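You operate a simulated robot arm through the tools that you are given. There is no shell and no other tool. Be economical: measure what you need, move in short steps, check, and stop when the job is done.

The job below is to be done with a simulated robot arm. You get a single attempt, and the scene is never put back.

## Task
Fit the sprinkler head in the tee socket and run it at about 2 bar.
Fine: read the riser gauge; close the red pipe latch and swap the brown plug for the head before you open the orange valve wheel; the plug goes in the holder marked PLUG; the other latches stay shut; leave it running.

Only the result counts: the job must be done as asked and must still hold three seconds after the hand-in. Knocking over, shifting, dropping, spilling or breaking anything else fails it.

## Robot
A 7-joint arm with a two-finger parallel gripper on a trunk, on a base that drives. Base frame: it is fixed to the floor where the robot stands at the start and does not move with it; the origin is under the middle of the robot, x ahead of it, y to its left, z up. Units: m, rad, N and s.
With the tool pointing down near the work surface it reaches from about 0.3 to 0.76 m from the robot's upright axis, wherever it stands. Its first joint turns from -2.897 to 2.897 rad. Places, roughly: black pipe latch [-0.5, 1.1, 0.6]; holder marked PLUG [0, 0.8, 1]; orange valve wheel [0.5, -0.2, 0.9]; pink pipe latch [-0.1, 0.6, 0.6]; red pipe latch [0.5, 0, 0.6]; tee socket [0, 0.5, 0.6]; water riser [0.6, -0.2, 0.6]; white pipe latch [0, 0.4, 0.6]. Payload 3.91 kg.
The TCP is the grasp point between the finger pads, 0.03 m short of the fingertips. In the tool frame z runs along the fingers and y along their closing line. The gripper opens to 0.11 m. The fingers are 0.02 m wide and 0.01 m thick; the gripper's body (0.048 by 0.112 m) begins 0.055 m behind the TCP.
Orientation is told as [roll, pitch, yaw] about the base's x, y, z axes, in that order, counted from this pose: with the fingers straight down and closing along the base's y, the tool's x points along the base's -x, its y along +y and its z along -z.

## Interface
- The arm moves only by the tool play_rows. Its arguments are lists of equal length, an entry for each row: "translation": the shift along the tool's x, y, z in m, a list of three; "rot": the turn, a rotation vector about the tool's x, y, z in rad, a list of three. In form: {"translation": [[tx, ty, tz], ...], "rot": [[ax, ay, az], ...]}. A call has 1 to 10 rows; each row is the pose to reach, as a shift and turn from the pose commanded when the call began, along the tool's axes at that moment. "claw" is the finger opening in m, from 0 to 0.11, set as the call begins (left out, the last holds). A row lasts 0.2 s, in which the tool goes at most 0.05 m and 0.15 rad; a call with a longer step from one row to the next is refused whole, and so is a gripper value outside its range. Where a pose cannot be reached the arm comes as near as it can. A force on the tool above 90 N (or 10 N above the force at the start of the call, whichever is more), or a blocked arm, ends the call early, and 0.2 s more pass. Each finger travels about 0.153 m/s and halts on what it meets, pressing with about 22 N; the grip force reading is that of the motor and also rises with nothing between the fingers. The clock runs only during rows and for 0.2 s after the last one: add rows that repeat a pose to give the fingers time. It gives the time, the measured TCP pose, the force on the tool (base axes), the opening and the grip force at its end, in the units of the frame above (readings bear some noise), with the torque about the TCP (base axes, N m) and any sound that the robot's microphone picked up.
- Cameras (640 x 400 px; columns grow to the right, rows downward): "scene" is now at [-0.0055, 0.1731, 1.5084]; the picture's right is [0.30, -0.96, 0.00], its down [-0.76, -0.23, -0.61] and it looks along [0.58, 0.18, -0.79] (base axes); focal length 214 px, centre (320, 200). "wrist" rides on the gripper at [0.077, 0.007, -0.114] in the tool frame; the picture's right is [-0.09, 1.00, 0.00], its down [-0.80, -0.07, -0.59] and it looks along [-0.59, -0.05, 0.80] (tool axes); focal length 270 px, centre (320, 200). There is no depth. A picture from a camera that has moved, and an enlarged one, comes with that camera's place and axes in the base frame and with its lens.
- get_image(camera): a new picture of that camera. No time passes.
- lift_body(by): slides the trunk up (or, below 0, down) by that many m; the arm and the scene camera ride with it, the base frame stays. It gives what a move gives, with no picture.
- base_move(legs): drives the robot by 1 to 6 legs, each [ahead, turn to the left] in m and rad, along the robot's own axes; the way and the turn of a leg run together, so that a leg with both is an arc; at most 1.5 m and 3.142 rad a leg. The arm and the cameras ride along, it lands a little off, and it stops where it bumps. It gives what a move gives.
- aim_head(pan, tilt): turns the head with the scene camera to pan (to the left, within 2.705 rad either way) and tilt (down, from -0.506 to 1.204), counted from straight ahead of the robot. It gives what a move gives.
- zoom(camera, box): a new picture of the part [left, top, right, bottom] of that camera's present view, enlarged. No time passes.
- close_job(): hands the job in; it is judged then, once.

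Work in short steps. Places have to be worked out from the pictures, the camera data and where the tool is seen: move nearer, look again, correct. Check each grasp and each placing, and mend what went wrong. You have 120 turns and 98 pictures in all, those below and enlarged ones among them. Open the gripper and draw the arm clear of the work before you hand the job in, unless the task says otherwise; then end with one line.

The tools are called as name(argument=value, ...) on one line, values as JSON. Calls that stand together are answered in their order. play_rows: Moves the arm, as the interface text tells. Its arguments: {"type":"object","properties":{"translation":{"type":"array"},"rot":{"type":"array"},"claw":{"type":"number"}},"required":["translation","rot"]} The other tools are called the same way: lift_body (by) slides the trunk up or down; base_move (legs) drives the base; aim_head (pan, tilt) turns the head that bears the scene camera; get_image (camera) takes a picture; zoom (camera, box) takes an enlarged picture of a part of a camera's view; close_job () hands the job in.

At the start:

```text
time: 0.0
position: [0.3707, 0.2366, 1.3323]
tool_rot: [-0.001, 0.0, 0.001]
ft_force: [-0.4, -0.9, -1.2]
wrist_torque: [-0.01, 0.01, -0.04]
width: 0.1102
grip_force: 0.1
trunk travel left (down, up): [-0.5, 0.11]
robot x, y, heading: [-0.0017, -0.0009, -0.002]
head pan, tilt: [0.3, 0.911]
```

scene: 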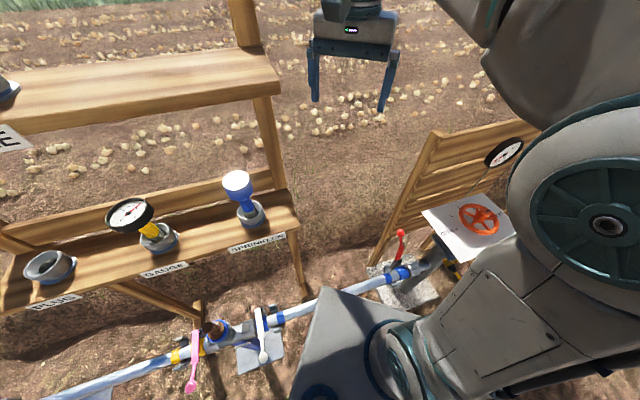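
wrist: 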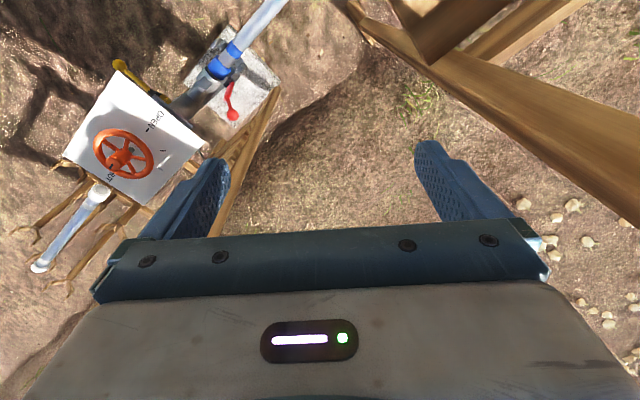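

I start by looking closer at the shelf, the pipe and the valve in the scene view.

zoom(camera="scene", box=[340, 120, 540, 320])

zoom(camera="scene", box=[120, 260, 340, 400])

zoom(camera="wrist", box=[40, 0, 300, 200])

```text
2.00 times, centred on (440, 220) of scene
camera zoom: at [-0.0055, 0.1731, 1.5084], right [0.3, -0.96, 0.0], down [-0.76, -0.23, -0.61], along [0.58, 0.18, -0.79], focal length 429 px, centre (80, 160)
```

zoom: 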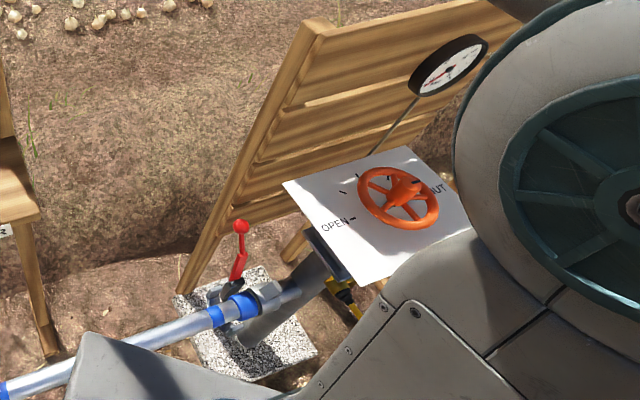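

```text
2.86 times, centred on (230, 330) of scene
camera zoom: at [-0.0055, 0.1731, 1.5084], right [0.3, -0.96, 0.0], down [-0.76, -0.23, -0.61], along [0.58, 0.18, -0.79], focal length 613 px, centre (577, -171)
```

zoom: 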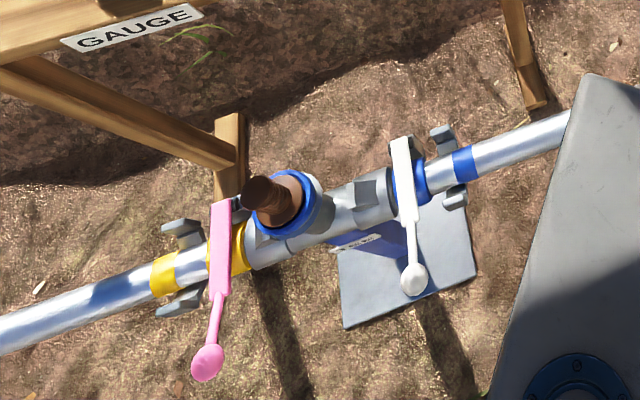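

```text
2.00 times, centred on (170, 100) of wrist
camera zoom: at [0.2936, 0.2442, 1.4469], right [0.09, 1.0, 0.0], down [0.8, -0.07, 0.59], along [0.59, -0.05, -0.8], focal length 541 px, centre (620, 400)
```

zoom: 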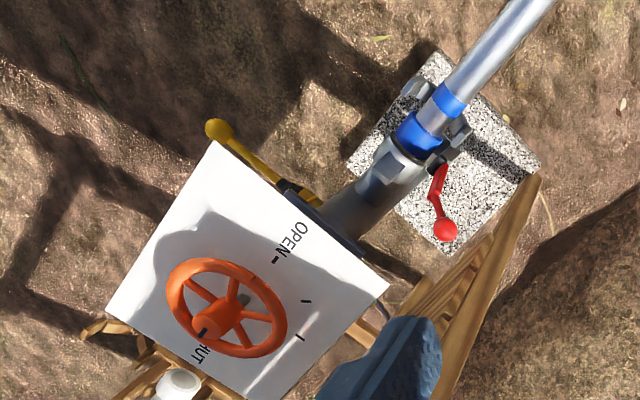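

Next I turn the head to the left to see the shelf, the plug holder and the remaining latches.

aim_head(pan=1.2, tilt=0.75)

get_image(camera="scene")

aim_head(pan=-0.4, tilt=0.85)

get_image(camera="scene")

```text
time: 1.2
position: [0.3709, 0.2371, 1.333]
tool_rot: [-0.001, -0.001, 0.0]
ft_force: [0.4, -0.3, 1.0]
wrist_torque: [-0.01, 0.02, 0.0]
width: 0.11
grip_force: 0.1
trunk travel left (down, up): [-0.5, 0.11]
robot x, y, heading: [0.0027, 0.002, 0.002]
head pan, tilt: [1.201, 0.75]
```

```text
92 pictures are left
camera scene: at [-0.0469, 0.2281, 1.5211], right [0.93, -0.36, 0.0], down [-0.25, -0.64, -0.73], along [0.27, 0.68, -0.68], focal length 214 px, centre (320, 200)
```

scene: 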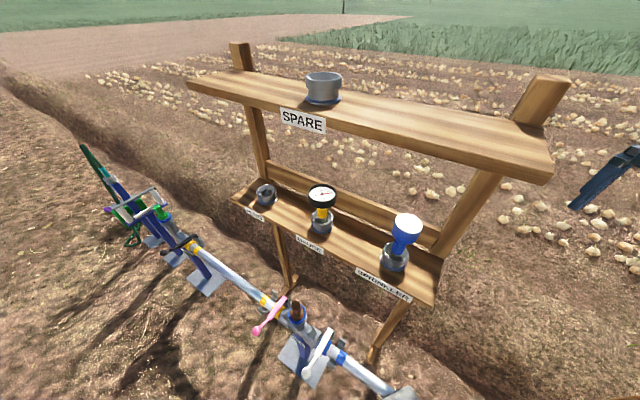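

```text
time: 2.9
position: [0.3709, 0.237, 1.3335]
tool_rot: [0.0, 0.0, 0.0]
ft_force: [-0.8, -0.4, -0.2]
wrist_torque: [0.02, 0.0, 0.02]
width: 0.1101
grip_force: 0.1
trunk travel left (down, up): [-0.5, 0.11]
robot x, y, heading: [-0.0016, 0.0013, 0.003]
head pan, tilt: [-0.4, 0.85]
```

```text
91 pictures are left
camera scene: at [-0.0049, 0.1205, 1.5131], right [-0.39, -0.92, 0.0], down [-0.69, 0.29, -0.66], along [0.61, -0.26, -0.75], focal length 214 px, centre (320, 200)
```

scene: 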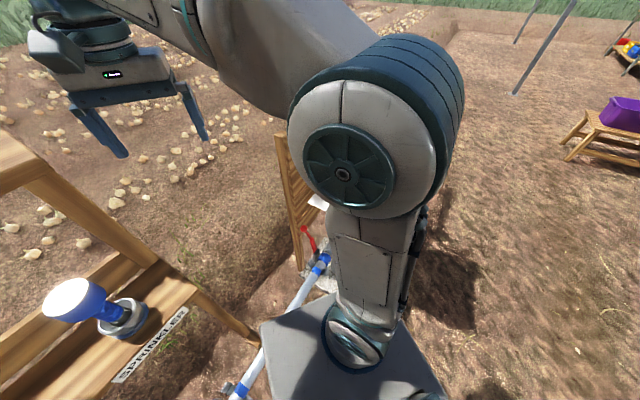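

The rack is set back and slopes; the red lever stands open (ball around (0.54,-0.03,0.67)). I move the gripper over to look closely at the red latch.

play_rows(translation=[[0.006, -0.045, 0], [0.012, -0.09, 0], [0.018, -0.135, 0], [0.024, -0.18, 0.01], [0.03, -0.22, 0.03], [0.034, -0.25, 0.06], [0.034, -0.257, 0.105], [0.034, -0.257, 0.15], [0.034, -0.257, 0.195], [0.034, -0.257, 0.24]], rot=[[0, 0, 0], [0, 0, 0], [0, 0, 0], [0, 0, 0], [0, 0, 0], [0, 0, 0], [0, 0, 0], [0, 0, 0], [0, 0, 0], [0, 0, 0]])

get_image(camera="wrist")

```text
time: 5.1
position: [0.338, -0.0184, 1.0935]
tool_rot: [0.0, 0.001, 0.0]
ft_force: [-0.4, -0.2, 0.7]
wrist_torque: [0.01, 0.02, -0.01]
width: 0.1101
grip_force: 0.1
trunk travel left (down, up): [-0.5, 0.11]
robot x, y, heading: [-0.0023, 0.0002, 0.005]
head pan, tilt: [-0.4, 0.85]
```

```text
90 pictures are left
camera wrist: at [0.2598, -0.0128, 1.206], right [0.09, 1.0, 0.0], down [0.8, -0.07, 0.59], along [0.59, -0.05, -0.8], focal length 270 px, centre (320, 200)
```

wrist: 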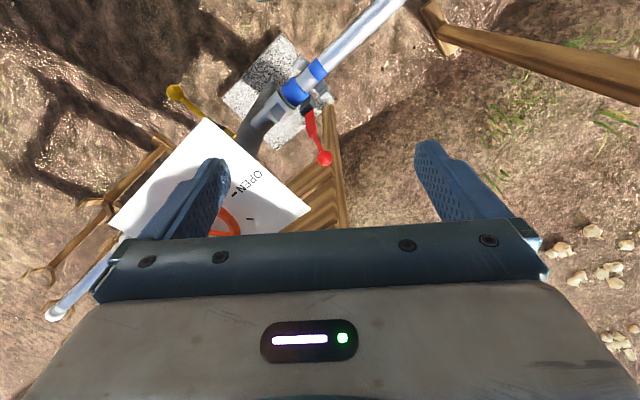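

I can see the latch ahead; I descend further, a little to the left away from the valve plate, for a closer view.

play_rows(translation=[[0, 0.02, 0.045], [0, 0.04, 0.09], [0, 0.04, 0.135], [0, 0.04, 0.18], [0, 0.04, 0.22]], rot=[[0, 0, 0], [0, 0, 0], [0, 0, 0], [0, 0, 0], [0, 0, 0]])

zoom(camera="wrist", box=[180, 20, 440, 200])

get_image(camera="scene")

```text
time: 6.3
position: [0.3419, 0.0195, 0.8725]
tool_rot: [-0.002, 0.001, -0.001]
ft_force: [0.0, -0.2, 0.3]
wrist_torque: [-0.02, -0.01, 0.02]
width: 0.1099
grip_force: 0.0
out of reach, approached as far as the arm can: row 5
trunk travel left (down, up): [-0.5, 0.11]
robot x, y, heading: [-0.0011, 0.0004, 0.002]
head pan, tilt: [-0.4, 0.85]
```

```text
2.22 times, centred on (310, 110) of wrist
camera zoom: at [0.2641, 0.0275, 0.9865], right [0.09, 1.0, 0.0], down [0.8, -0.07, 0.59], along [0.59, -0.05, -0.81], focal length 601 px, centre (342, 400)
```

zoom: 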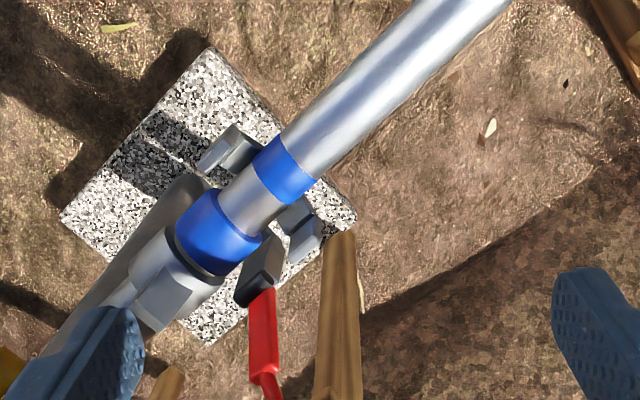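

```text
88 pictures are left
camera scene: at [-0.0043, 0.1205, 1.5131], right [-0.39, -0.92, 0.0], down [-0.69, 0.29, -0.66], along [0.61, -0.26, -0.75], focal length 214 px, centre (320, 200)
```

scene: 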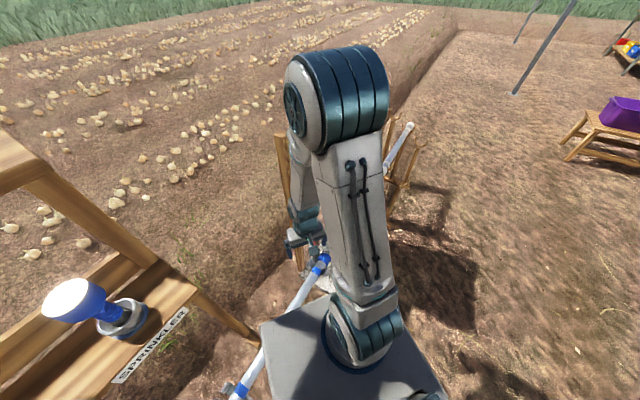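

To see the latch's swing plane I rotate the wrist so that the camera looks along the pipe, then lower the trunk for a comfortable reach.

play_rows(translation=[[0.0, 0.02, -0.03], [0.01, 0.04, -0.06], [0.015, 0.06, -0.08], [0.02, 0.08, -0.08], [0.02, 0.09, -0.08], [0.02, 0.09, -0.08]], rot=[[0, 0, 0.14], [0, 0, 0.28], [0, 0, 0.42], [0, 0, 0.56], [0, 0, 0.7], [0, 0, 0.785]])

lift_body(by=-0.2)

get_image(camera="wrist")

```text
time: 7.7
position: [0.3207, 0.1115, 0.953]
tool_rot: [0.0, 0.001, -0.786]
ft_force: [-1.0, 0.0, 0.3]
wrist_torque: [0.0, 0.0, 0.0]
width: 0.11
grip_force: 0.0
trunk travel left (down, up): [-0.5, 0.11]
robot x, y, heading: [-0.0011, 0.0017, 0.001]
head pan, tilt: [-0.4, 0.85]
```

```text
time: 9.8
position: [0.3218, 0.1109, 0.7525]
tool_rot: [0.0, 0.0, -0.785]
ft_force: [0.2, 0.3, -0.7]
wrist_torque: [-0.01, 0.01, 0.02]
width: 0.1102
grip_force: 0.0
trunk travel left (down, up): [-0.3, 0.31]
robot x, y, heading: [-0.003, -0.0011, 0.0]
head pan, tilt: [-0.4, 0.85]
```

```text
87 pictures are left
camera wrist: at [0.2712, 0.1701, 0.8673], right [0.77, 0.64, 0.0], down [0.52, -0.62, 0.59], along [0.38, -0.46, -0.8], focal length 270 px, centre (320, 200)
```

wrist: 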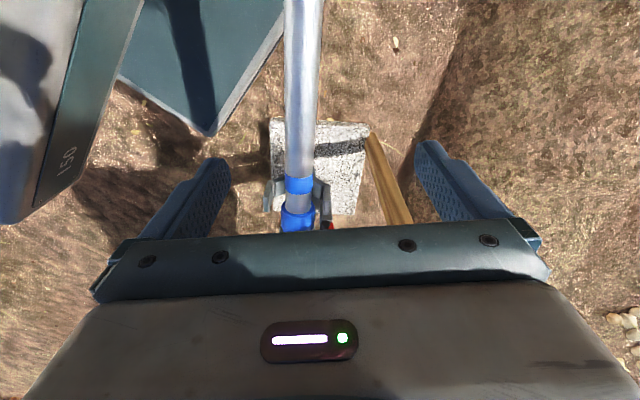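

The gripper blocks the latch; I shift forward along the pipe direction and slightly up so the latch comes into view.

play_rows(translation=[[-0.04, 0, -0.01], [-0.08, 0, -0.02], [-0.12, 0, -0.03], [-0.15, 0, -0.03]], rot=[[0, 0, 0], [0, 0, 0], [0, 0, 0], [0, 0, 0]])

get_image(camera="wrist")

zoom(camera="wrist", box=[220, 80, 440, 230])

```text
time: 10.8
position: [0.4276, 0.004, 0.7833]
tool_rot: [0.0, 0.0, -0.784]
ft_force: [-0.1, -0.1, -0.1]
wrist_torque: [-0.01, -0.01, -0.02]
width: 0.1097
grip_force: 0.1
trunk travel left (down, up): [-0.3, 0.31]
robot x, y, heading: [-0.0032, -0.0018, -0.004]
head pan, tilt: [-0.4, 0.85]
```

```text
86 pictures are left
camera wrist: at [0.3772, 0.0637, 0.8971], right [0.77, 0.64, 0.0], down [0.52, -0.62, 0.59], along [0.38, -0.46, -0.8], focal length 270 px, centre (320, 200)
```

wrist: 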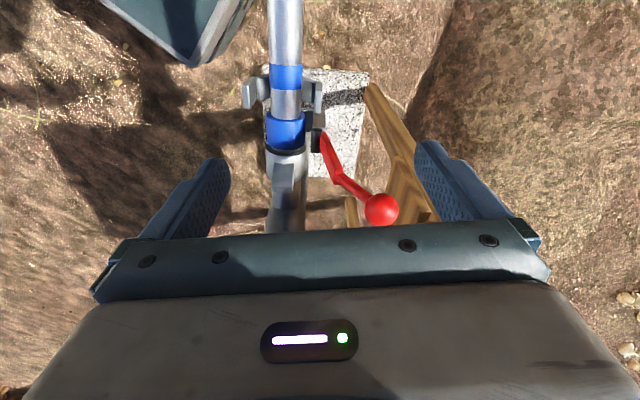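

```text
2.67 times, centred on (330, 155) of wrist
camera zoom: at [0.3772, 0.0637, 0.8971], right [0.77, 0.64, 0.0], down [0.52, -0.62, 0.59], along [0.38, -0.46, -0.8], focal length 721 px, centre (293, 320)
```

zoom: 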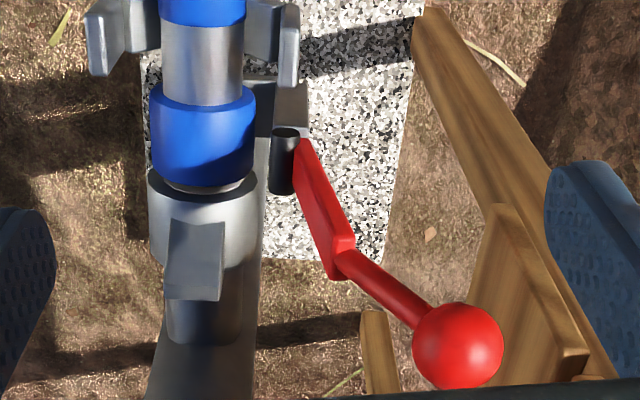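

Ball triangulates to about (0.533,-0.027,0.685), the hinge pin to about (0.47,-0.06,0.53) with its axis along the pipe; the valve plate (z≈0.86) is close by. I tilt the tool so the hand stays on the tee side, and then straddle the lever with the fingers.

play_rows(translation=[[0, 0, 0], [0, 0, 0], [0, 0, 0], [0, 0, 0], [0, 0, 0], [0, 0, 0]], rot=[[0.005, -0.1, 0.015], [0.01, -0.2, 0.03], [0.014, -0.3, 0.045], [0.018, -0.4, 0.06], [0.023, -0.5, 0.075], [0.027, -0.6, 0.09]], claw=0.075)

get_image(camera="wrist")

```text
time: 12.2
position: [0.4273, 0.0045, 0.783]
tool_rot: [0.001, -0.602, -0.878]
ft_force: [0.2, -0.3, 0.1]
wrist_torque: [0.01, -0.04, -0.02]
width: 0.0749
grip_force: 0.0
trunk travel left (down, up): [-0.3, 0.31]
robot x, y, heading: [0.001, -0.0029, -0.003]
head pan, tilt: [-0.4, 0.85]
```

```text
84 pictures are left
camera wrist: at [0.35, 0.1078, 0.8336], right [0.81, 0.58, 0.05], down [0.15, -0.29, 0.94], along [0.56, -0.76, -0.33], focal length 270 px, centre (320, 200)
```

wrist: 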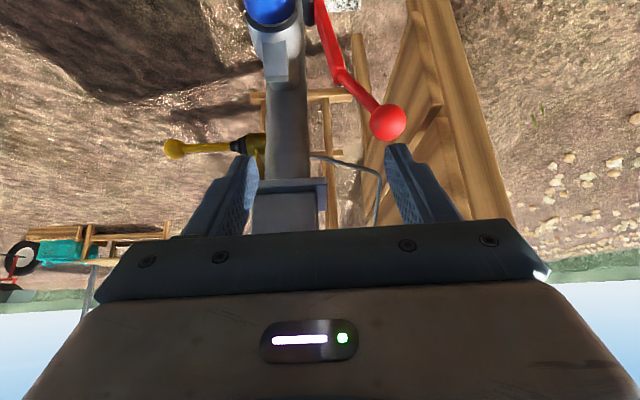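

The ball projection confirms its position. I shift sideways and then advance to straddle the ball with the fingers.

play_rows(translation=[[-0.012, 0.035, 0], [-0.0235, 0.0615, 0.01], [-0.0235, 0.0615, 0.05], [-0.0235, 0.0615, 0.085], [-0.0235, 0.0615, 0.11], [-0.0235, 0.0615, 0.1287]], rot=[[0, 0, 0], [0, 0, 0], [0, 0, 0], [0, 0, 0], [0, 0, 0], [0, 0, 0]])

get_image(camera="wrist")

```text
time: 13.6
position: [0.533, -0.029, 0.6902]
tool_rot: [0.001, -0.6, -0.878]
ft_force: [-0.6, 0.2, -0.6]
wrist_torque: [-0.02, 0.0, -0.01]
width: 0.0749
grip_force: 0.1
trunk travel left (down, up): [-0.3, 0.31]
robot x, y, heading: [0.002, 0.0022, -0.001]
head pan, tilt: [-0.4, 0.85]
```

```text
83 pictures are left
camera wrist: at [0.4567, 0.0755, 0.741], right [0.81, 0.58, 0.05], down [0.15, -0.3, 0.94], along [0.56, -0.76, -0.33], focal length 270 px, centre (320, 200)
```

wrist: 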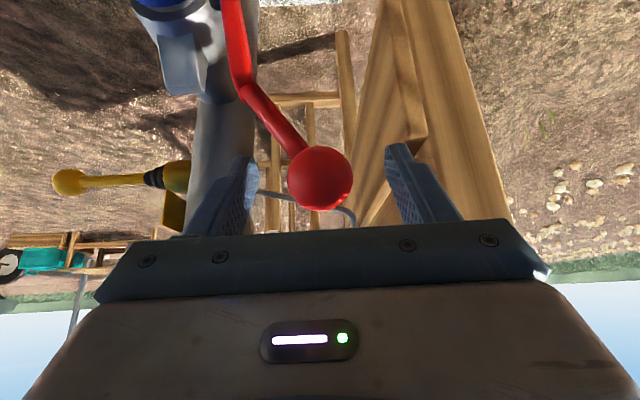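

The ball sits between the fingers. I now drag the lever over towards the robot on an arc about the pin, watching the forces.

play_rows(translation=[[-0.003, -0.03, -0.004], [-0.007, -0.06, -0.01], [-0.008, -0.085, -0.012], [-0.008, -0.105, -0.012], [-0.006, -0.128, -0.008], [-0.003, -0.148, -0.004]], rot=[[0, 0, 0], [0, 0, 0], [0, 0, 0], [0, 0, 0], [0, 0, 0], [0, 0, 0]])

get_image(camera="wrist")

```text
time: 15.0
position: [0.4203, -0.1208, 0.6948]
tool_rot: [0.0, -0.6, -0.879]
ft_force: [-0.4, 0.8, 0.0]
wrist_torque: [0.02, 0.0, 0.01]
width: 0.075
grip_force: 0.0
trunk travel left (down, up): [-0.3, 0.31]
robot x, y, heading: [-0.0017, 0.0013, -0.001]
head pan, tilt: [-0.4, 0.85]
```

```text
82 pictures are left
camera wrist: at [0.3428, -0.0187, 0.7453], right [0.81, 0.58, 0.05], down [0.15, -0.3, 0.94], along [0.56, -0.76, -0.33], focal length 270 px, centre (320, 200)
```

wrist: 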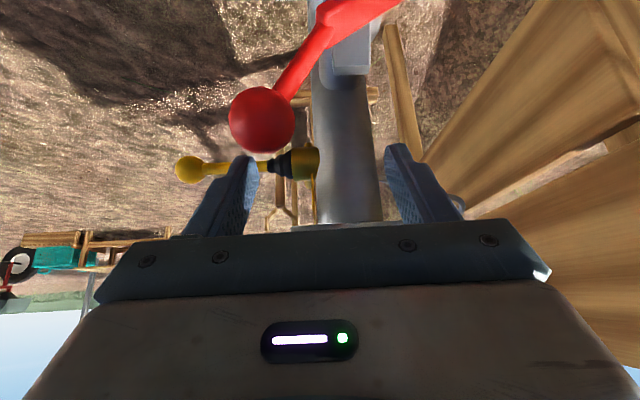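

The lever went over the top and now leans to the near side (ball about (0.389,-0.126,0.662)). I rise, close the fingers and place them above the ball to press it down.

play_rows(translation=[[-0.014, 0, -0.02], [-0.028, 0, -0.041], [-0.014, -0.015, -0.05], [-0.001, -0.035, -0.06]], rot=[[0, 0, 0], [0, 0, 0], [0, 0, 0], [0, 0, 0]])

play_rows(translation=[[0, 0, 0], [0, 0, 0]], rot=[[0, 0, 0], [0, 0, 0]], claw=0.0)

get_image(camera="wrist")

```text
time: 16.0
position: [0.4078, -0.1208, 0.7501]
tool_rot: [-0.002, -0.597, -0.877]
ft_force: [0.3, -0.6, 0.1]
wrist_torque: [-0.02, -0.03, -0.03]
width: 0.0749
grip_force: 0.0
out of reach, approached as far as the arm can: row 3, 4
trunk travel left (down, up): [-0.3, 0.31]
robot x, y, heading: [0.0016, -0.0003, 0.003]
head pan, tilt: [-0.4, 0.85]
```

```text
time: 16.6
position: [0.4079, -0.1209, 0.7508]
tool_rot: [0.001, -0.6, -0.878]
ft_force: [0.8, 0.0, -1.1]
wrist_torque: [-0.03, 0.03, -0.02]
width: 0.0001
grip_force: 22.3
trunk travel left (down, up): [-0.3, 0.31]
robot x, y, heading: [-0.0006, -0.0009, 0.002]
head pan, tilt: [-0.4, 0.85]
```

```text
81 pictures are left
camera wrist: at [0.3304, -0.019, 0.8013], right [0.81, 0.58, 0.05], down [0.15, -0.3, 0.94], along [0.56, -0.76, -0.33], focal length 270 px, centre (320, 200)
```

wrist: 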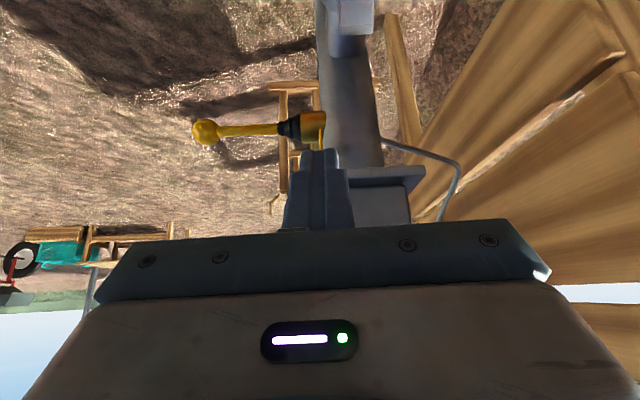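

The reach ends here since the hand is close to the trunk. I check the lever with the scene camera.

aim_head(pan=-0.05, tilt=0.95)

get_image(camera="scene")

```text
time: 17.5
position: [0.4075, -0.1224, 0.7509]
tool_rot: [0.0, -0.6, -0.878]
ft_force: [0.2, 0.4, 0.6]
wrist_torque: [-0.02, 0.0, 0.0]
width: 0.0001
grip_force: 21.4
trunk travel left (down, up): [-0.3, 0.31]
robot x, y, heading: [-0.0007, -0.0013, 0.001]
head pan, tilt: [-0.051, 0.949]
```

```text
80 pictures are left
camera scene: at [-0.0043, 0.1471, 1.3056], right [-0.05, -1.0, 0.0], down [-0.81, 0.04, -0.58], along [0.58, -0.03, -0.81], focal length 214 px, centre (320, 200)
```

scene: 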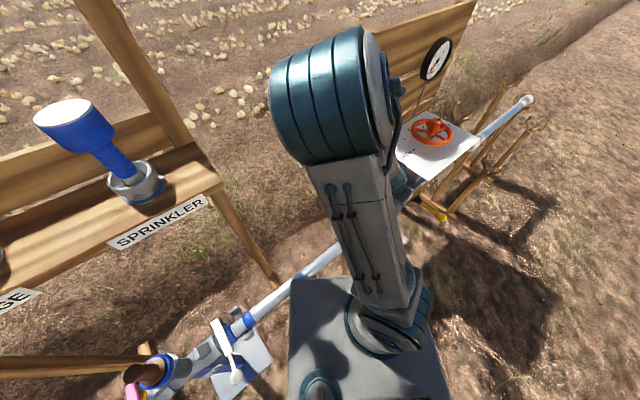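

I want to back off a little for a better reach, so first I look behind the robot.

aim_head(pan=2.65, tilt=0.7)

get_image(camera="scene")

```text
time: 19.9
position: [0.4078, -0.1227, 0.7505]
tool_rot: [0.0, -0.602, -0.878]
ft_force: [-1.0, 0.1, 0.5]
wrist_torque: [-0.02, -0.02, 0.0]
width: 0.0
grip_force: 21.7
trunk travel left (down, up): [-0.3, 0.31]
robot x, y, heading: [-0.0029, 0.0006, 0.005]
head pan, tilt: [2.649, 0.7]
```

```text
79 pictures are left
camera scene: at [-0.1518, 0.191, 1.3254], right [0.47, 0.88, 0.0], down [0.57, -0.3, -0.76], along [-0.67, 0.36, -0.64], focal length 214 px, centre (320, 200)
```

scene: 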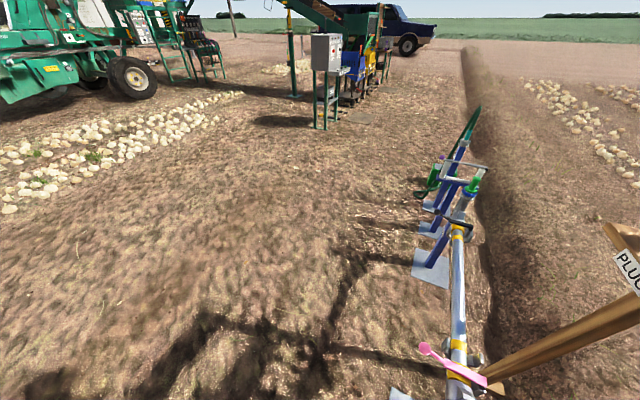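

The area behind is clear, so I back off by 0.15 m and look again.

base_move(legs=[[-0.15, 0]])

aim_head(pan=0.0, tilt=0.95)

get_image(camera="wrist")

```text
time: 21.2
position: [0.2578, -0.1217, 0.7512]
tool_rot: [-0.001, -0.601, -0.879]
ft_force: [-0.6, 0.1, 0.1]
wrist_torque: [0.04, 0.01, 0.0]
width: 0.0
grip_force: 21.8
trunk travel left (down, up): [-0.3, 0.31]
robot x, y, heading: [-0.1561, -0.0029, -0.0]
head pan, tilt: [2.649, 0.7]
```

```text
time: 23.6
position: [0.2574, -0.1224, 0.7502]
tool_rot: [-0.001, -0.6, -0.879]
ft_force: [-0.5, -0.9, 0.0]
wrist_torque: [0.01, -0.02, 0.04]
width: 0.0
grip_force: 21.9
trunk travel left (down, up): [-0.3, 0.31]
robot x, y, heading: [-0.1477, 0.0015, 0.002]
head pan, tilt: [0.0, 0.949]
```

```text
78 pictures are left
camera wrist: at [0.1804, -0.0191, 0.8013], right [0.81, 0.58, 0.05], down [0.15, -0.3, 0.94], along [0.56, -0.76, -0.33], focal length 270 px, centre (320, 200)
```

wrist: 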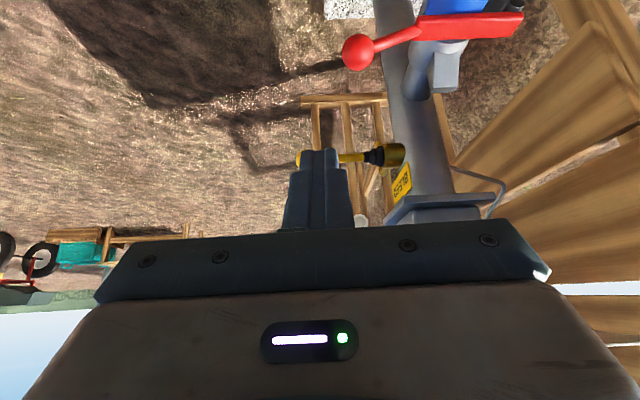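

The lever now lies almost across the pipe with the ball near (0.344,-0.161,0.57). I move the closed fingertips just above the ball to press it gently home.

play_rows(translation=[[0.001, 0.015, 0.04], [0.002, 0.03, 0.08], [0.003, 0.042, 0.11], [0.003, 0.042, 0.125]], rot=[[0, 0, 0], [0, 0, 0], [0, 0, 0], [0, 0, 0]])

get_image(camera="wrist")

get_image(camera="scene")

```text
time: 24.6
position: [0.3326, -0.1474, 0.6466]
tool_rot: [0.0, -0.6, -0.877]
ft_force: [-0.9, 0.1, 0.8]
wrist_torque: [-0.02, 0.03, 0.01]
width: 0.0
grip_force: 22.4
trunk travel left (down, up): [-0.3, 0.31]
robot x, y, heading: [-0.1512, 0.0, 0.002]
head pan, tilt: [0.0, 0.949]
```

```text
77 pictures are left
camera wrist: at [0.2561, -0.0446, 0.6969], right [0.81, 0.58, 0.05], down [0.15, -0.3, 0.94], along [0.56, -0.76, -0.33], focal length 270 px, centre (320, 200)
```

wrist: 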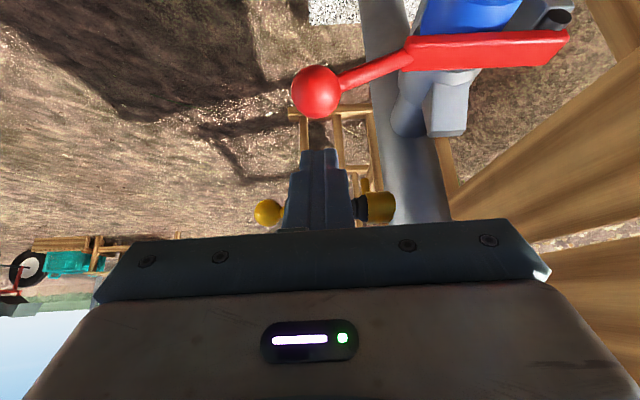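

```text
76 pictures are left
camera scene: at [-0.1542, 0.1508, 1.3056], right [0.0, -1.0, 0.0], down [-0.81, 0.0, -0.58], along [0.58, 0.0, -0.81], focal length 214 px, centre (320, 200)
```

scene: 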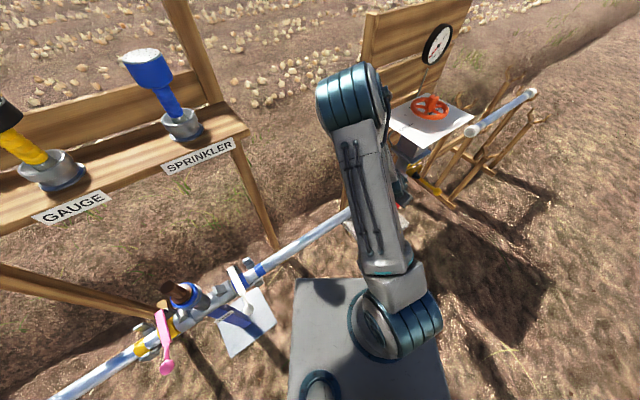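

The ball is at (0.342,-0.160,0.572). I press downward in small steps to see whether it still moves or is seated.

play_rows(translation=[[0.011, 0, 0.0165], [0.017, 0, 0.025], [0.0198, 0, 0.0289], [0.0226, 0, 0.033], [0.0254, 0, 0.0371], [0.0282, 0, 0.0412]], rot=[[0, 0, 0], [0, 0, 0], [0, 0, 0], [0, 0, 0], [0, 0, 0], [0, 0, 0]])

get_image(camera="wrist")

```text
time: 25.9
position: [0.3326, -0.1488, 0.6103]
tool_rot: [0.018, -0.617, -0.892]
ft_force: [-28.3, 20.1, 70.0]
wrist_torque: [-0.22, 0.58, 0.46]
width: 0.0001
grip_force: 22.1
trunk travel left (down, up): [-0.3, 0.31]
robot x, y, heading: [-0.1497, -0.0023, 0.011]
head pan, tilt: [0.0, 0.949]
stopped in row 6: the force on the tool passed its limit at 97 N (the readings are from after the stop); the commanded pose is now the measured one
```

```text
75 pictures are left
camera wrist: at [0.2542, -0.0446, 0.6582], right [0.81, 0.58, 0.06], down [0.13, -0.29, 0.95], along [0.57, -0.76, -0.31], focal length 270 px, centre (320, 200)
```

wrist: 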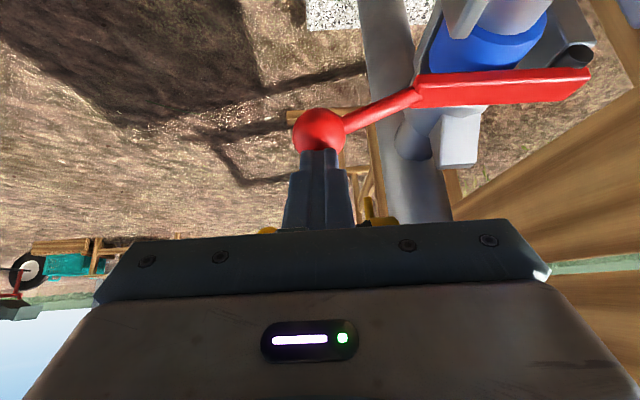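

The lever takes ~90 N without moving: it is seated shut. I withdraw the tool, straighten it and raise the trunk.

play_rows(translation=[[0.0, 0, -0.045], [0.0, 0, -0.09], [0.0, 0, -0.13], [0.0, 0, -0.17], [0.0, 0, -0.17], [0, 0, -0.17], [0, 0, -0.17], [0, 0, -0.17]], rot=[[0, 0, 0], [0, 0, 0], [0, 0.1, 0], [0, 0.2, 0], [0, 0.3, 0], [0, 0.4, 0], [0, 0.5, 0], [0, 0.617, 0]], claw=0.0)

lift_body(by=0.2)

aim_head(pan=0.0, tilt=0.9)

get_image(camera="scene")

```text
time: 27.7
position: [0.2726, -0.0755, 0.743]
tool_rot: [0.01, 0.01, -0.882]
ft_force: [0.1, 0.3, 0.0]
wrist_torque: [-0.01, -0.03, 0.04]
width: 0.0
grip_force: 22.3
trunk travel left (down, up): [-0.3, 0.31]
robot x, y, heading: [-0.1513, 0.0024, 0.0]
head pan, tilt: [0.0, 0.949]
```

```text
time: 29.9
position: [0.2715, -0.0743, 0.9418]
tool_rot: [0.007, 0.009, -0.883]
ft_force: [0.1, 0.5, -0.3]
wrist_torque: [-0.01, 0.0, -0.01]
width: 0.0002
grip_force: 21.8
trunk travel left (down, up): [-0.5, 0.11]
robot x, y, heading: [-0.1517, -0.0023, -0.0]
head pan, tilt: [0.0, 0.949]
```

```text
time: 30.5
position: [0.2728, -0.076, 0.9426]
tool_rot: [0.008, 0.008, -0.881]
ft_force: [-0.8, -0.7, -0.3]
wrist_torque: [0.04, 0.03, -0.01]
width: 0.0
grip_force: 22.1
trunk travel left (down, up): [-0.5, 0.11]
robot x, y, heading: [-0.1473, 0.0024, -0.005]
head pan, tilt: [0.0, 0.901]
```

```text
74 pictures are left
camera scene: at [-0.1519, 0.1508, 1.5092], right [0.0, -1.0, 0.0], down [-0.78, 0.0, -0.62], along [0.62, 0.0, -0.78], focal length 214 px, centre (320, 200)
```

scene: 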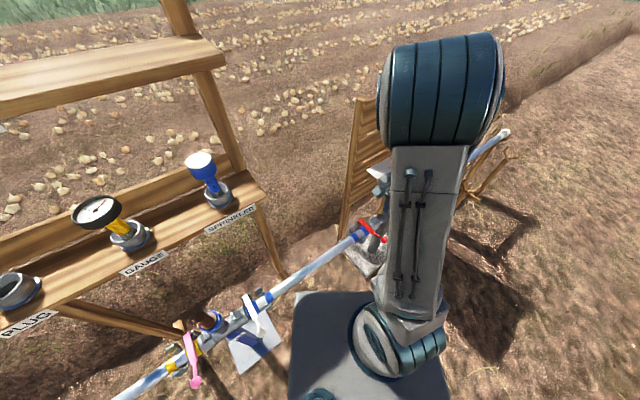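

The red lever now lies like the white one. I drive back-left to a stance near (-0.28,0.2) from which tee, sprinkler and plug holder are all in reach.

base_move(legs=[[0, -1.0], [-0.24, 0], [0, 1.2]])

aim_head(pan=0.7, tilt=0.8)

get_image(camera="scene")

```text
time: 37.8
position: [0.1482, 0.2135, 0.9439]
tool_rot: [0.011, 0.007, -0.678]
ft_force: [-0.2, 0.2, -0.1]
wrist_torque: [0.0, 0.01, -0.01]
width: 0.0
grip_force: 21.8
trunk travel left (down, up): [-0.5, 0.11]
robot x, y, heading: [-0.2822, 0.2017, 0.21]
head pan, tilt: [0.0, 0.901]
```

```text
time: 38.9
position: [0.1485, 0.2131, 0.9422]
tool_rot: [0.008, 0.009, -0.678]
ft_force: [-0.7, -0.5, -0.7]
wrist_torque: [-0.01, 0.02, 0.01]
width: 0.0004
grip_force: 21.9
trunk travel left (down, up): [-0.5, 0.11]
robot x, y, heading: [-0.2786, 0.2027, 0.208]
head pan, tilt: [0.7, 0.799]
```

```text
73 pictures are left
camera scene: at [-0.337, 0.3967, 1.5171], right [0.79, -0.62, 0.0], down [-0.44, -0.56, -0.7], along [0.43, 0.55, -0.72], focal length 214 px, centre (320, 200)
```

scene: 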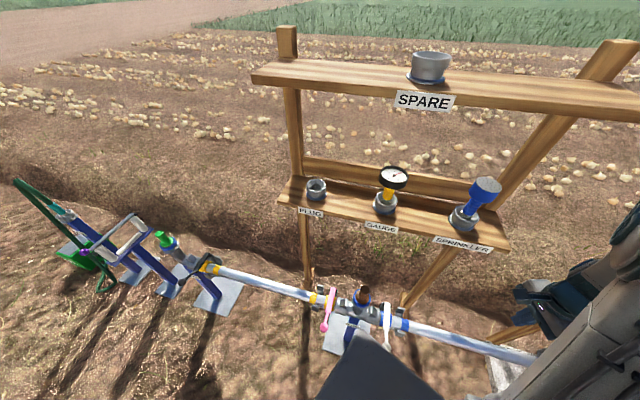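

Good view of all parts. I zoom on the tee and on the holders for accurate positions.

zoom(camera="scene", box=[280, 260, 440, 360])

zoom(camera="scene", box=[280, 130, 520, 280])

```text
4.00 times, centred on (360, 310) of scene
camera zoom: at [-0.337, 0.3967, 1.5171], right [0.79, -0.62, 0.0], down [-0.44, -0.56, -0.7], along [0.43, 0.55, -0.72], focal length 858 px, centre (160, -240)
```

zoom: 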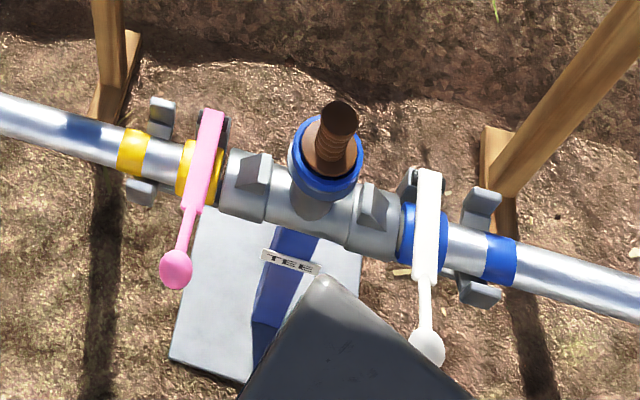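

```text
2.67 times, centred on (400, 205) of scene
camera zoom: at [-0.337, 0.3967, 1.5171], right [0.79, -0.62, 0.0], down [-0.44, -0.56, -0.7], along [0.43, 0.55, -0.72], focal length 572 px, centre (107, 187)
```

zoom: 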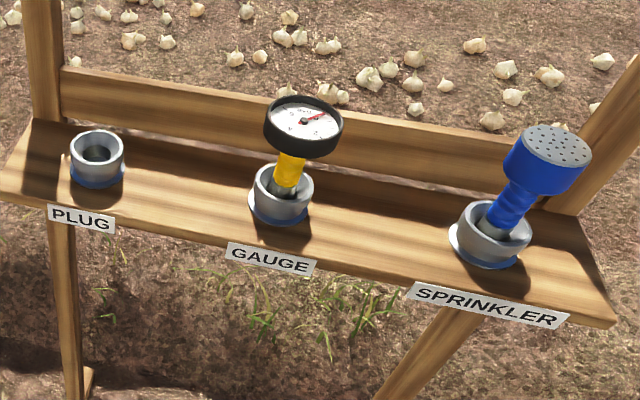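

Estimates: plug top (-0.023,0.531,0.748), sprinkler axis (0.25,0.452), PLUG holder (-0.016,0.827) on a shelf at z≈0.985. I turn the tool so the fingers close along the pipe and view the tee from close by.

play_rows(translation=[[0.036, 0.007, 0], [0.072, 0.013, 0], [0.108, 0.02, 0], [0.144, 0.027, 0], [0.18, 0.033, 0], [0.215, 0.04, 0], [0.251, 0.047, 0], [0.287, 0.054, 0], [0.323, 0.06, 0.0], [0.359, 0.067, 0]], rot=[[0, 0, -0.137], [0, 0, -0.274], [0, 0, -0.411], [0, 0, -0.548], [0, 0, -0.685], [0, 0, -0.822], [0, 0, -0.959], [0, 0, -1.096], [0, 0, -1.233], [0, 0, -1.37]], claw=0.08)

get_image(camera="wrist")

```text
time: 41.1
position: [-0.0903, 0.4906, 0.9453]
tool_rot: [0.009, -0.008, 0.695]
ft_force: [-0.2, 0.4, 0.7]
wrist_torque: [-0.03, 0.0, -0.01]
width: 0.08
grip_force: 0.0
trunk travel left (down, up): [-0.5, 0.11]
robot x, y, heading: [-0.2813, 0.2001, 0.2]
head pan, tilt: [0.7, 0.799]
```

```text
70 pictures are left
camera wrist: at [-0.1544, 0.4457, 1.0596], right [-0.57, 0.82, 0.01], down [0.66, 0.45, 0.6], along [0.49, 0.35, -0.8], focal length 270 px, centre (320, 200)
```

wrist: 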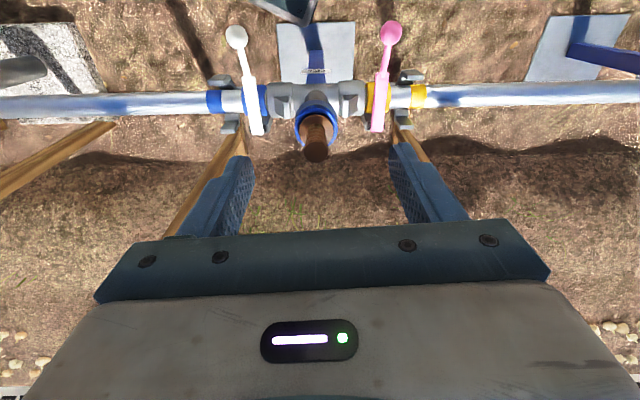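

The plug is centred between the fingers' view, axis at about (-0.023,0.533). I move above it and correct the small residual tilt.

play_rows(translation=[[-0.04, -0.005, 0.0], [-0.0784, -0.0106, 0.0], [-0.0784, -0.0106, 0.045], [-0.0784, -0.0106, 0.09], [-0.0784, -0.0106, 0.135]], rot=[[0.001, 0.006, 0], [0.002, 0.012, 0], [0.002, 0.012, 0], [0.002, 0.012, 0], [0.002, 0.012, 0]])

get_image(camera="wrist")

```text
time: 42.3
position: [-0.0233, 0.5347, 0.8122]
tool_rot: [0.007, 0.005, 0.692]
ft_force: [-0.1, 0.1, 0.3]
wrist_torque: [-0.01, 0.01, 0.02]
width: 0.0802
grip_force: 0.1
trunk travel left (down, up): [-0.5, 0.11]
robot x, y, heading: [-0.2785, 0.2017, 0.204]
head pan, tilt: [0.7, 0.799]
```

```text
69 pictures are left
camera wrist: at [-0.0855, 0.49, 0.9262], right [-0.57, 0.82, 0.01], down [0.67, 0.46, 0.59], along [0.48, 0.34, -0.81], focal length 270 px, centre (320, 200)
```

wrist: 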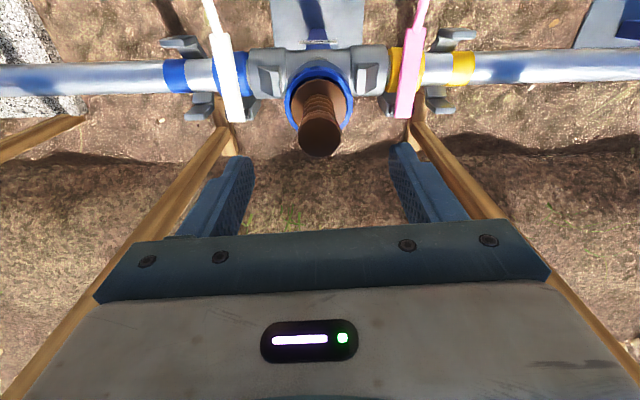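

The geometry agrees with the plug axis under the TCP, its top at z≈0.75 and the collar at ≈0.66. I descend around the handle and close the fingers.

play_rows(translation=[[0, 0, 0.04], [0, 0, 0.08], [0, 0, 0.098]], rot=[[0, 0, 0], [0, 0, 0], [0, 0, 0]])

play_rows(translation=[[0, 0, 0], [0, 0, 0], [0, 0, 0]], rot=[[0, 0, 0], [0, 0, 0], [0, 0, 0]], claw=0.0)

get_image(camera="wrist")

```text
time: 43.1
position: [-0.023, 0.5325, 0.7132]
tool_rot: [0.007, 0.006, 0.692]
ft_force: [0.5, -0.1, 0.5]
wrist_torque: [0.04, -0.01, 0.02]
width: 0.08
grip_force: 0.0
trunk travel left (down, up): [-0.5, 0.11]
robot x, y, heading: [-0.2785, 0.201, 0.205]
head pan, tilt: [0.7, 0.799]
```

```text
time: 43.9
position: [-0.0226, 0.5334, 0.7147]
tool_rot: [0.007, 0.005, 0.693]
ft_force: [0.3, -0.2, 0.0]
wrist_torque: [0.02, 0.03, -0.03]
width: 0.0334
grip_force: 21.8
trunk travel left (down, up): [-0.5, 0.11]
robot x, y, heading: [-0.284, 0.1952, 0.203]
head pan, tilt: [0.7, 0.799]
```

```text
68 pictures are left
camera wrist: at [-0.0861, 0.4896, 0.8285], right [-0.57, 0.82, 0.01], down [0.67, 0.46, 0.59], along [0.48, 0.34, -0.81], focal length 270 px, centre (320, 200)
```

wrist: 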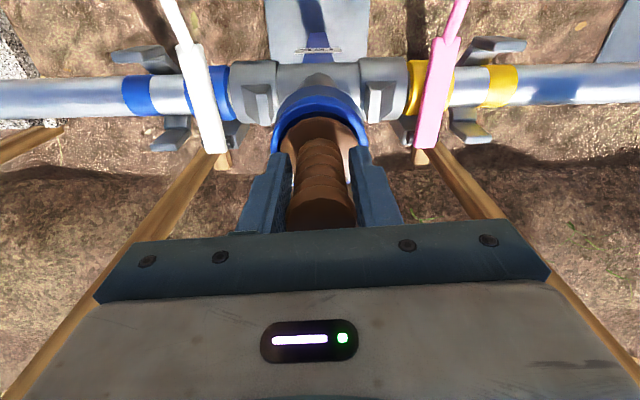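

The handle is held (0.033 m). I pull straight up in small steps and read the force.

play_rows(translation=[[0, 0, -0.01], [0, 0, -0.02], [0, 0, -0.035], [0, 0, -0.05]], rot=[[0, 0, 0], [0, 0, 0], [0, 0, 0], [0, 0, 0]])

get_image(camera="wrist")

```text
time: 44.9
position: [-0.023, 0.5338, 0.7639]
tool_rot: [0.006, 0.006, 0.692]
ft_force: [0.2, 0.8, -0.9]
wrist_torque: [0.03, 0.01, 0.0]
width: 0.0335
grip_force: 22.1
trunk travel left (down, up): [-0.5, 0.11]
robot x, y, heading: [-0.2839, 0.2009, 0.208]
head pan, tilt: [0.7, 0.799]
```

```text
67 pictures are left
camera wrist: at [-0.0859, 0.4896, 0.8788], right [-0.57, 0.82, 0.01], down [0.67, 0.46, 0.59], along [0.48, 0.34, -0.81], focal length 270 px, centre (320, 200)
```

wrist: 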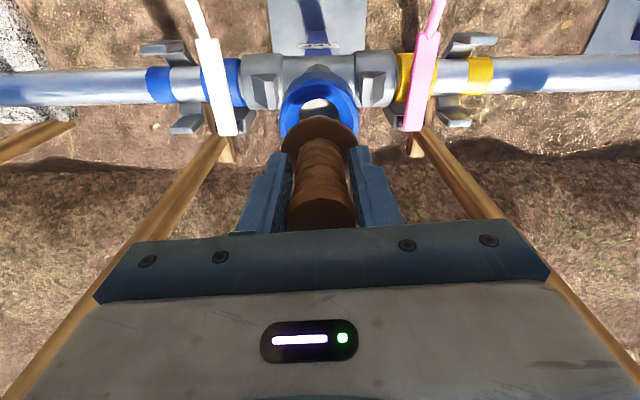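

The plug slid out freely. I raise it further, slightly away from the shelf, and look at it from the scene camera.

play_rows(translation=[[0, 0, -0.045], [0.01, 0, -0.09], [0.03, 0, -0.135], [0.06, 0, -0.18], [0.07, 0, -0.225], [0.08, 0, -0.27], [0.08, 0, -0.31]], rot=[[0, 0, 0], [0, 0, 0], [0, 0, 0], [0, 0, 0], [0, 0, 0], [0, 0, 0], [0, 0, 0]])

get_image(camera="scene")

```text
refused: row 4 steps farther than a row can; nothing moved
```

```text
66 pictures are left
camera scene: at [-0.3371, 0.3968, 1.5171], right [0.79, -0.62, 0.0], down [-0.44, -0.56, -0.7], along [0.43, 0.55, -0.72], focal length 214 px, centre (320, 200)
```

scene: 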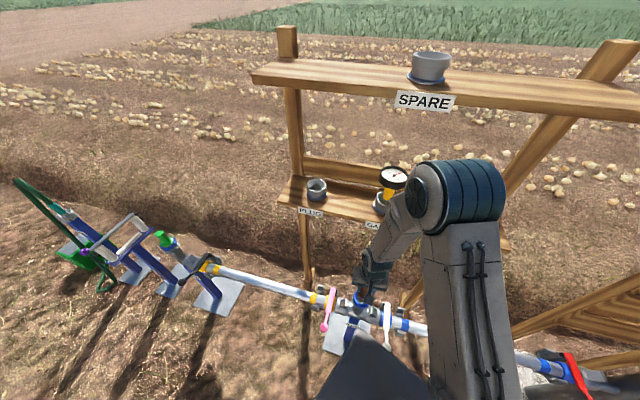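

One row was too long; I redo the lift with shorter rows.

play_rows(translation=[[0, 0, -0.045], [0.01, 0, -0.085], [0.03, 0, -0.125], [0.05, 0, -0.165], [0.07, 0, -0.205], [0.08, 0, -0.25], [0.08, 0, -0.295], [0.08, 0, -0.31]], rot=[[0, 0, 0], [0, 0, 0], [0, 0, 0], [0, 0, 0], [0, 0, 0], [0, 0, 0], [0, 0, 0], [0, 0, 0]])

get_image(camera="scene")

get_image(camera="wrist")

```text
time: 46.7
position: [-0.0818, 0.482, 1.0748]
tool_rot: [0.008, 0.005, 0.691]
ft_force: [-0.2, 0.5, -1.1]
wrist_torque: [0.02, -0.01, -0.03]
width: 0.0334
grip_force: 22.1
trunk travel left (down, up): [-0.5, 0.11]
robot x, y, heading: [-0.2803, 0.2052, 0.202]
head pan, tilt: [0.7, 0.799]
```

```text
65 pictures are left
camera scene: at [-0.3372, 0.3967, 1.5171], right [0.79, -0.62, 0.0], down [-0.44, -0.56, -0.7], along [0.43, 0.55, -0.72], focal length 214 px, centre (320, 200)
```

scene: 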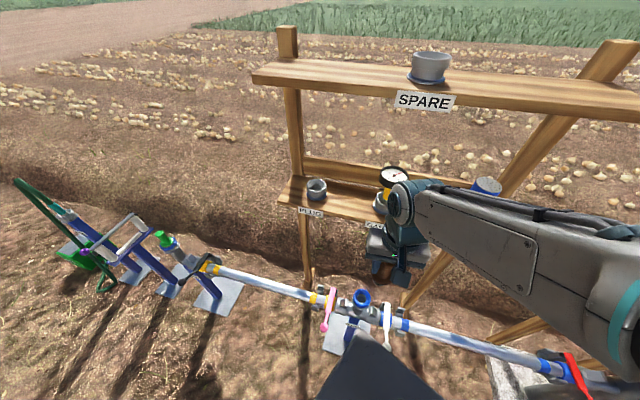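

```text
64 pictures are left
camera wrist: at [-0.1449, 0.4375, 1.1894], right [-0.57, 0.82, 0.01], down [0.67, 0.46, 0.59], along [0.48, 0.34, -0.81], focal length 270 px, centre (320, 200)
```

wrist: 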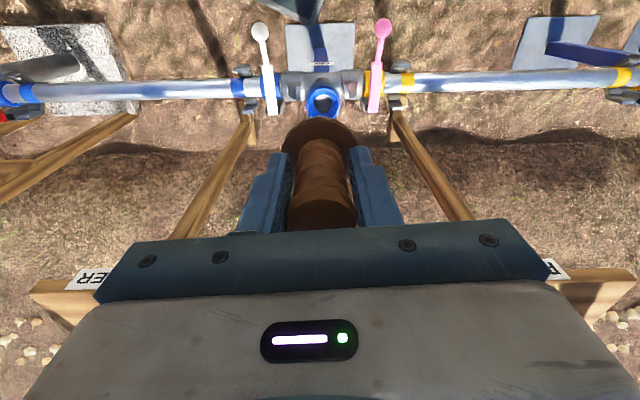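

The upper shelf front works out at z≈1.365 right above the lower one, so a vertical hand won't fit at the holders. I will put the plug back in the tee, back off, and regrip it with a horizontal tool; first I reinsert by the exact reverse motion.

play_rows(translation=[[0.0, 0, 0.045], [0.0, 0, 0.09], [-0.02, 0, 0.13], [-0.04, 0, 0.17], [-0.06, 0, 0.21], [-0.08, 0, 0.25], [-0.08, 0, 0.28], [-0.08, 0, 0.3], [-0.08, 0, 0.31]], rot=[[0, 0, 0], [0, 0, 0], [0, 0, 0], [0, 0, 0], [0, 0, 0], [0, 0, 0], [0, 0, 0], [0, 0, 0], [0, 0, 0]])

play_rows(translation=[[0.0, 0, 0.01], [0.0, 0, 0.02], [0, 0, 0.03], [0, 0, 0.04], [0, 0, 0.047], [0, 0, 0.051]], rot=[[0, 0, 0], [0, 0, 0], [0, 0, 0], [0, 0, 0], [0, 0, 0], [0, 0, 0]])

get_image(camera="wrist")

```text
time: 48.7
position: [-0.0231, 0.5342, 0.7617]
tool_rot: [0.007, 0.005, 0.693]
ft_force: [0.9, -0.3, 0.0]
wrist_torque: [-0.01, 0.02, 0.02]
width: 0.033
grip_force: 21.7
trunk travel left (down, up): [-0.5, 0.11]
robot x, y, heading: [-0.2798, 0.2045, 0.211]
head pan, tilt: [0.7, 0.799]
```

```text
time: 50.1
position: [-0.0232, 0.5351, 0.7144]
tool_rot: [0.009, 0.005, 0.692]
ft_force: [-0.7, -0.7, 9.7]
wrist_torque: [-0.18, -0.05, -0.02]
width: 0.0334
grip_force: 21.9
trunk travel left (down, up): [-0.5, 0.11]
robot x, y, heading: [-0.2802, 0.1996, 0.203]
head pan, tilt: [0.7, 0.799]
```

```text
63 pictures are left
camera wrist: at [-0.0868, 0.4901, 0.828], right [-0.57, 0.82, 0.01], down [0.67, 0.46, 0.59], along [0.48, 0.34, -0.81], focal length 270 px, centre (320, 200)
```

wrist: 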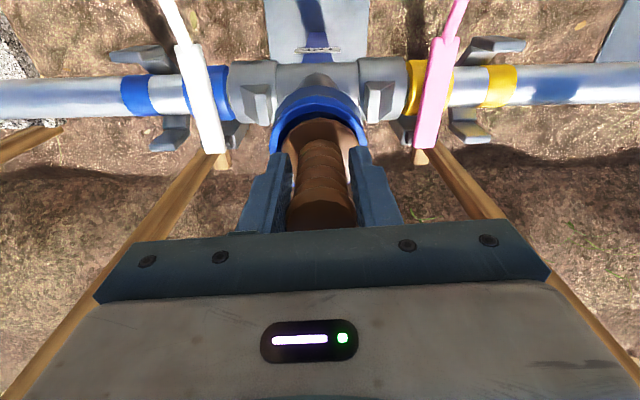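

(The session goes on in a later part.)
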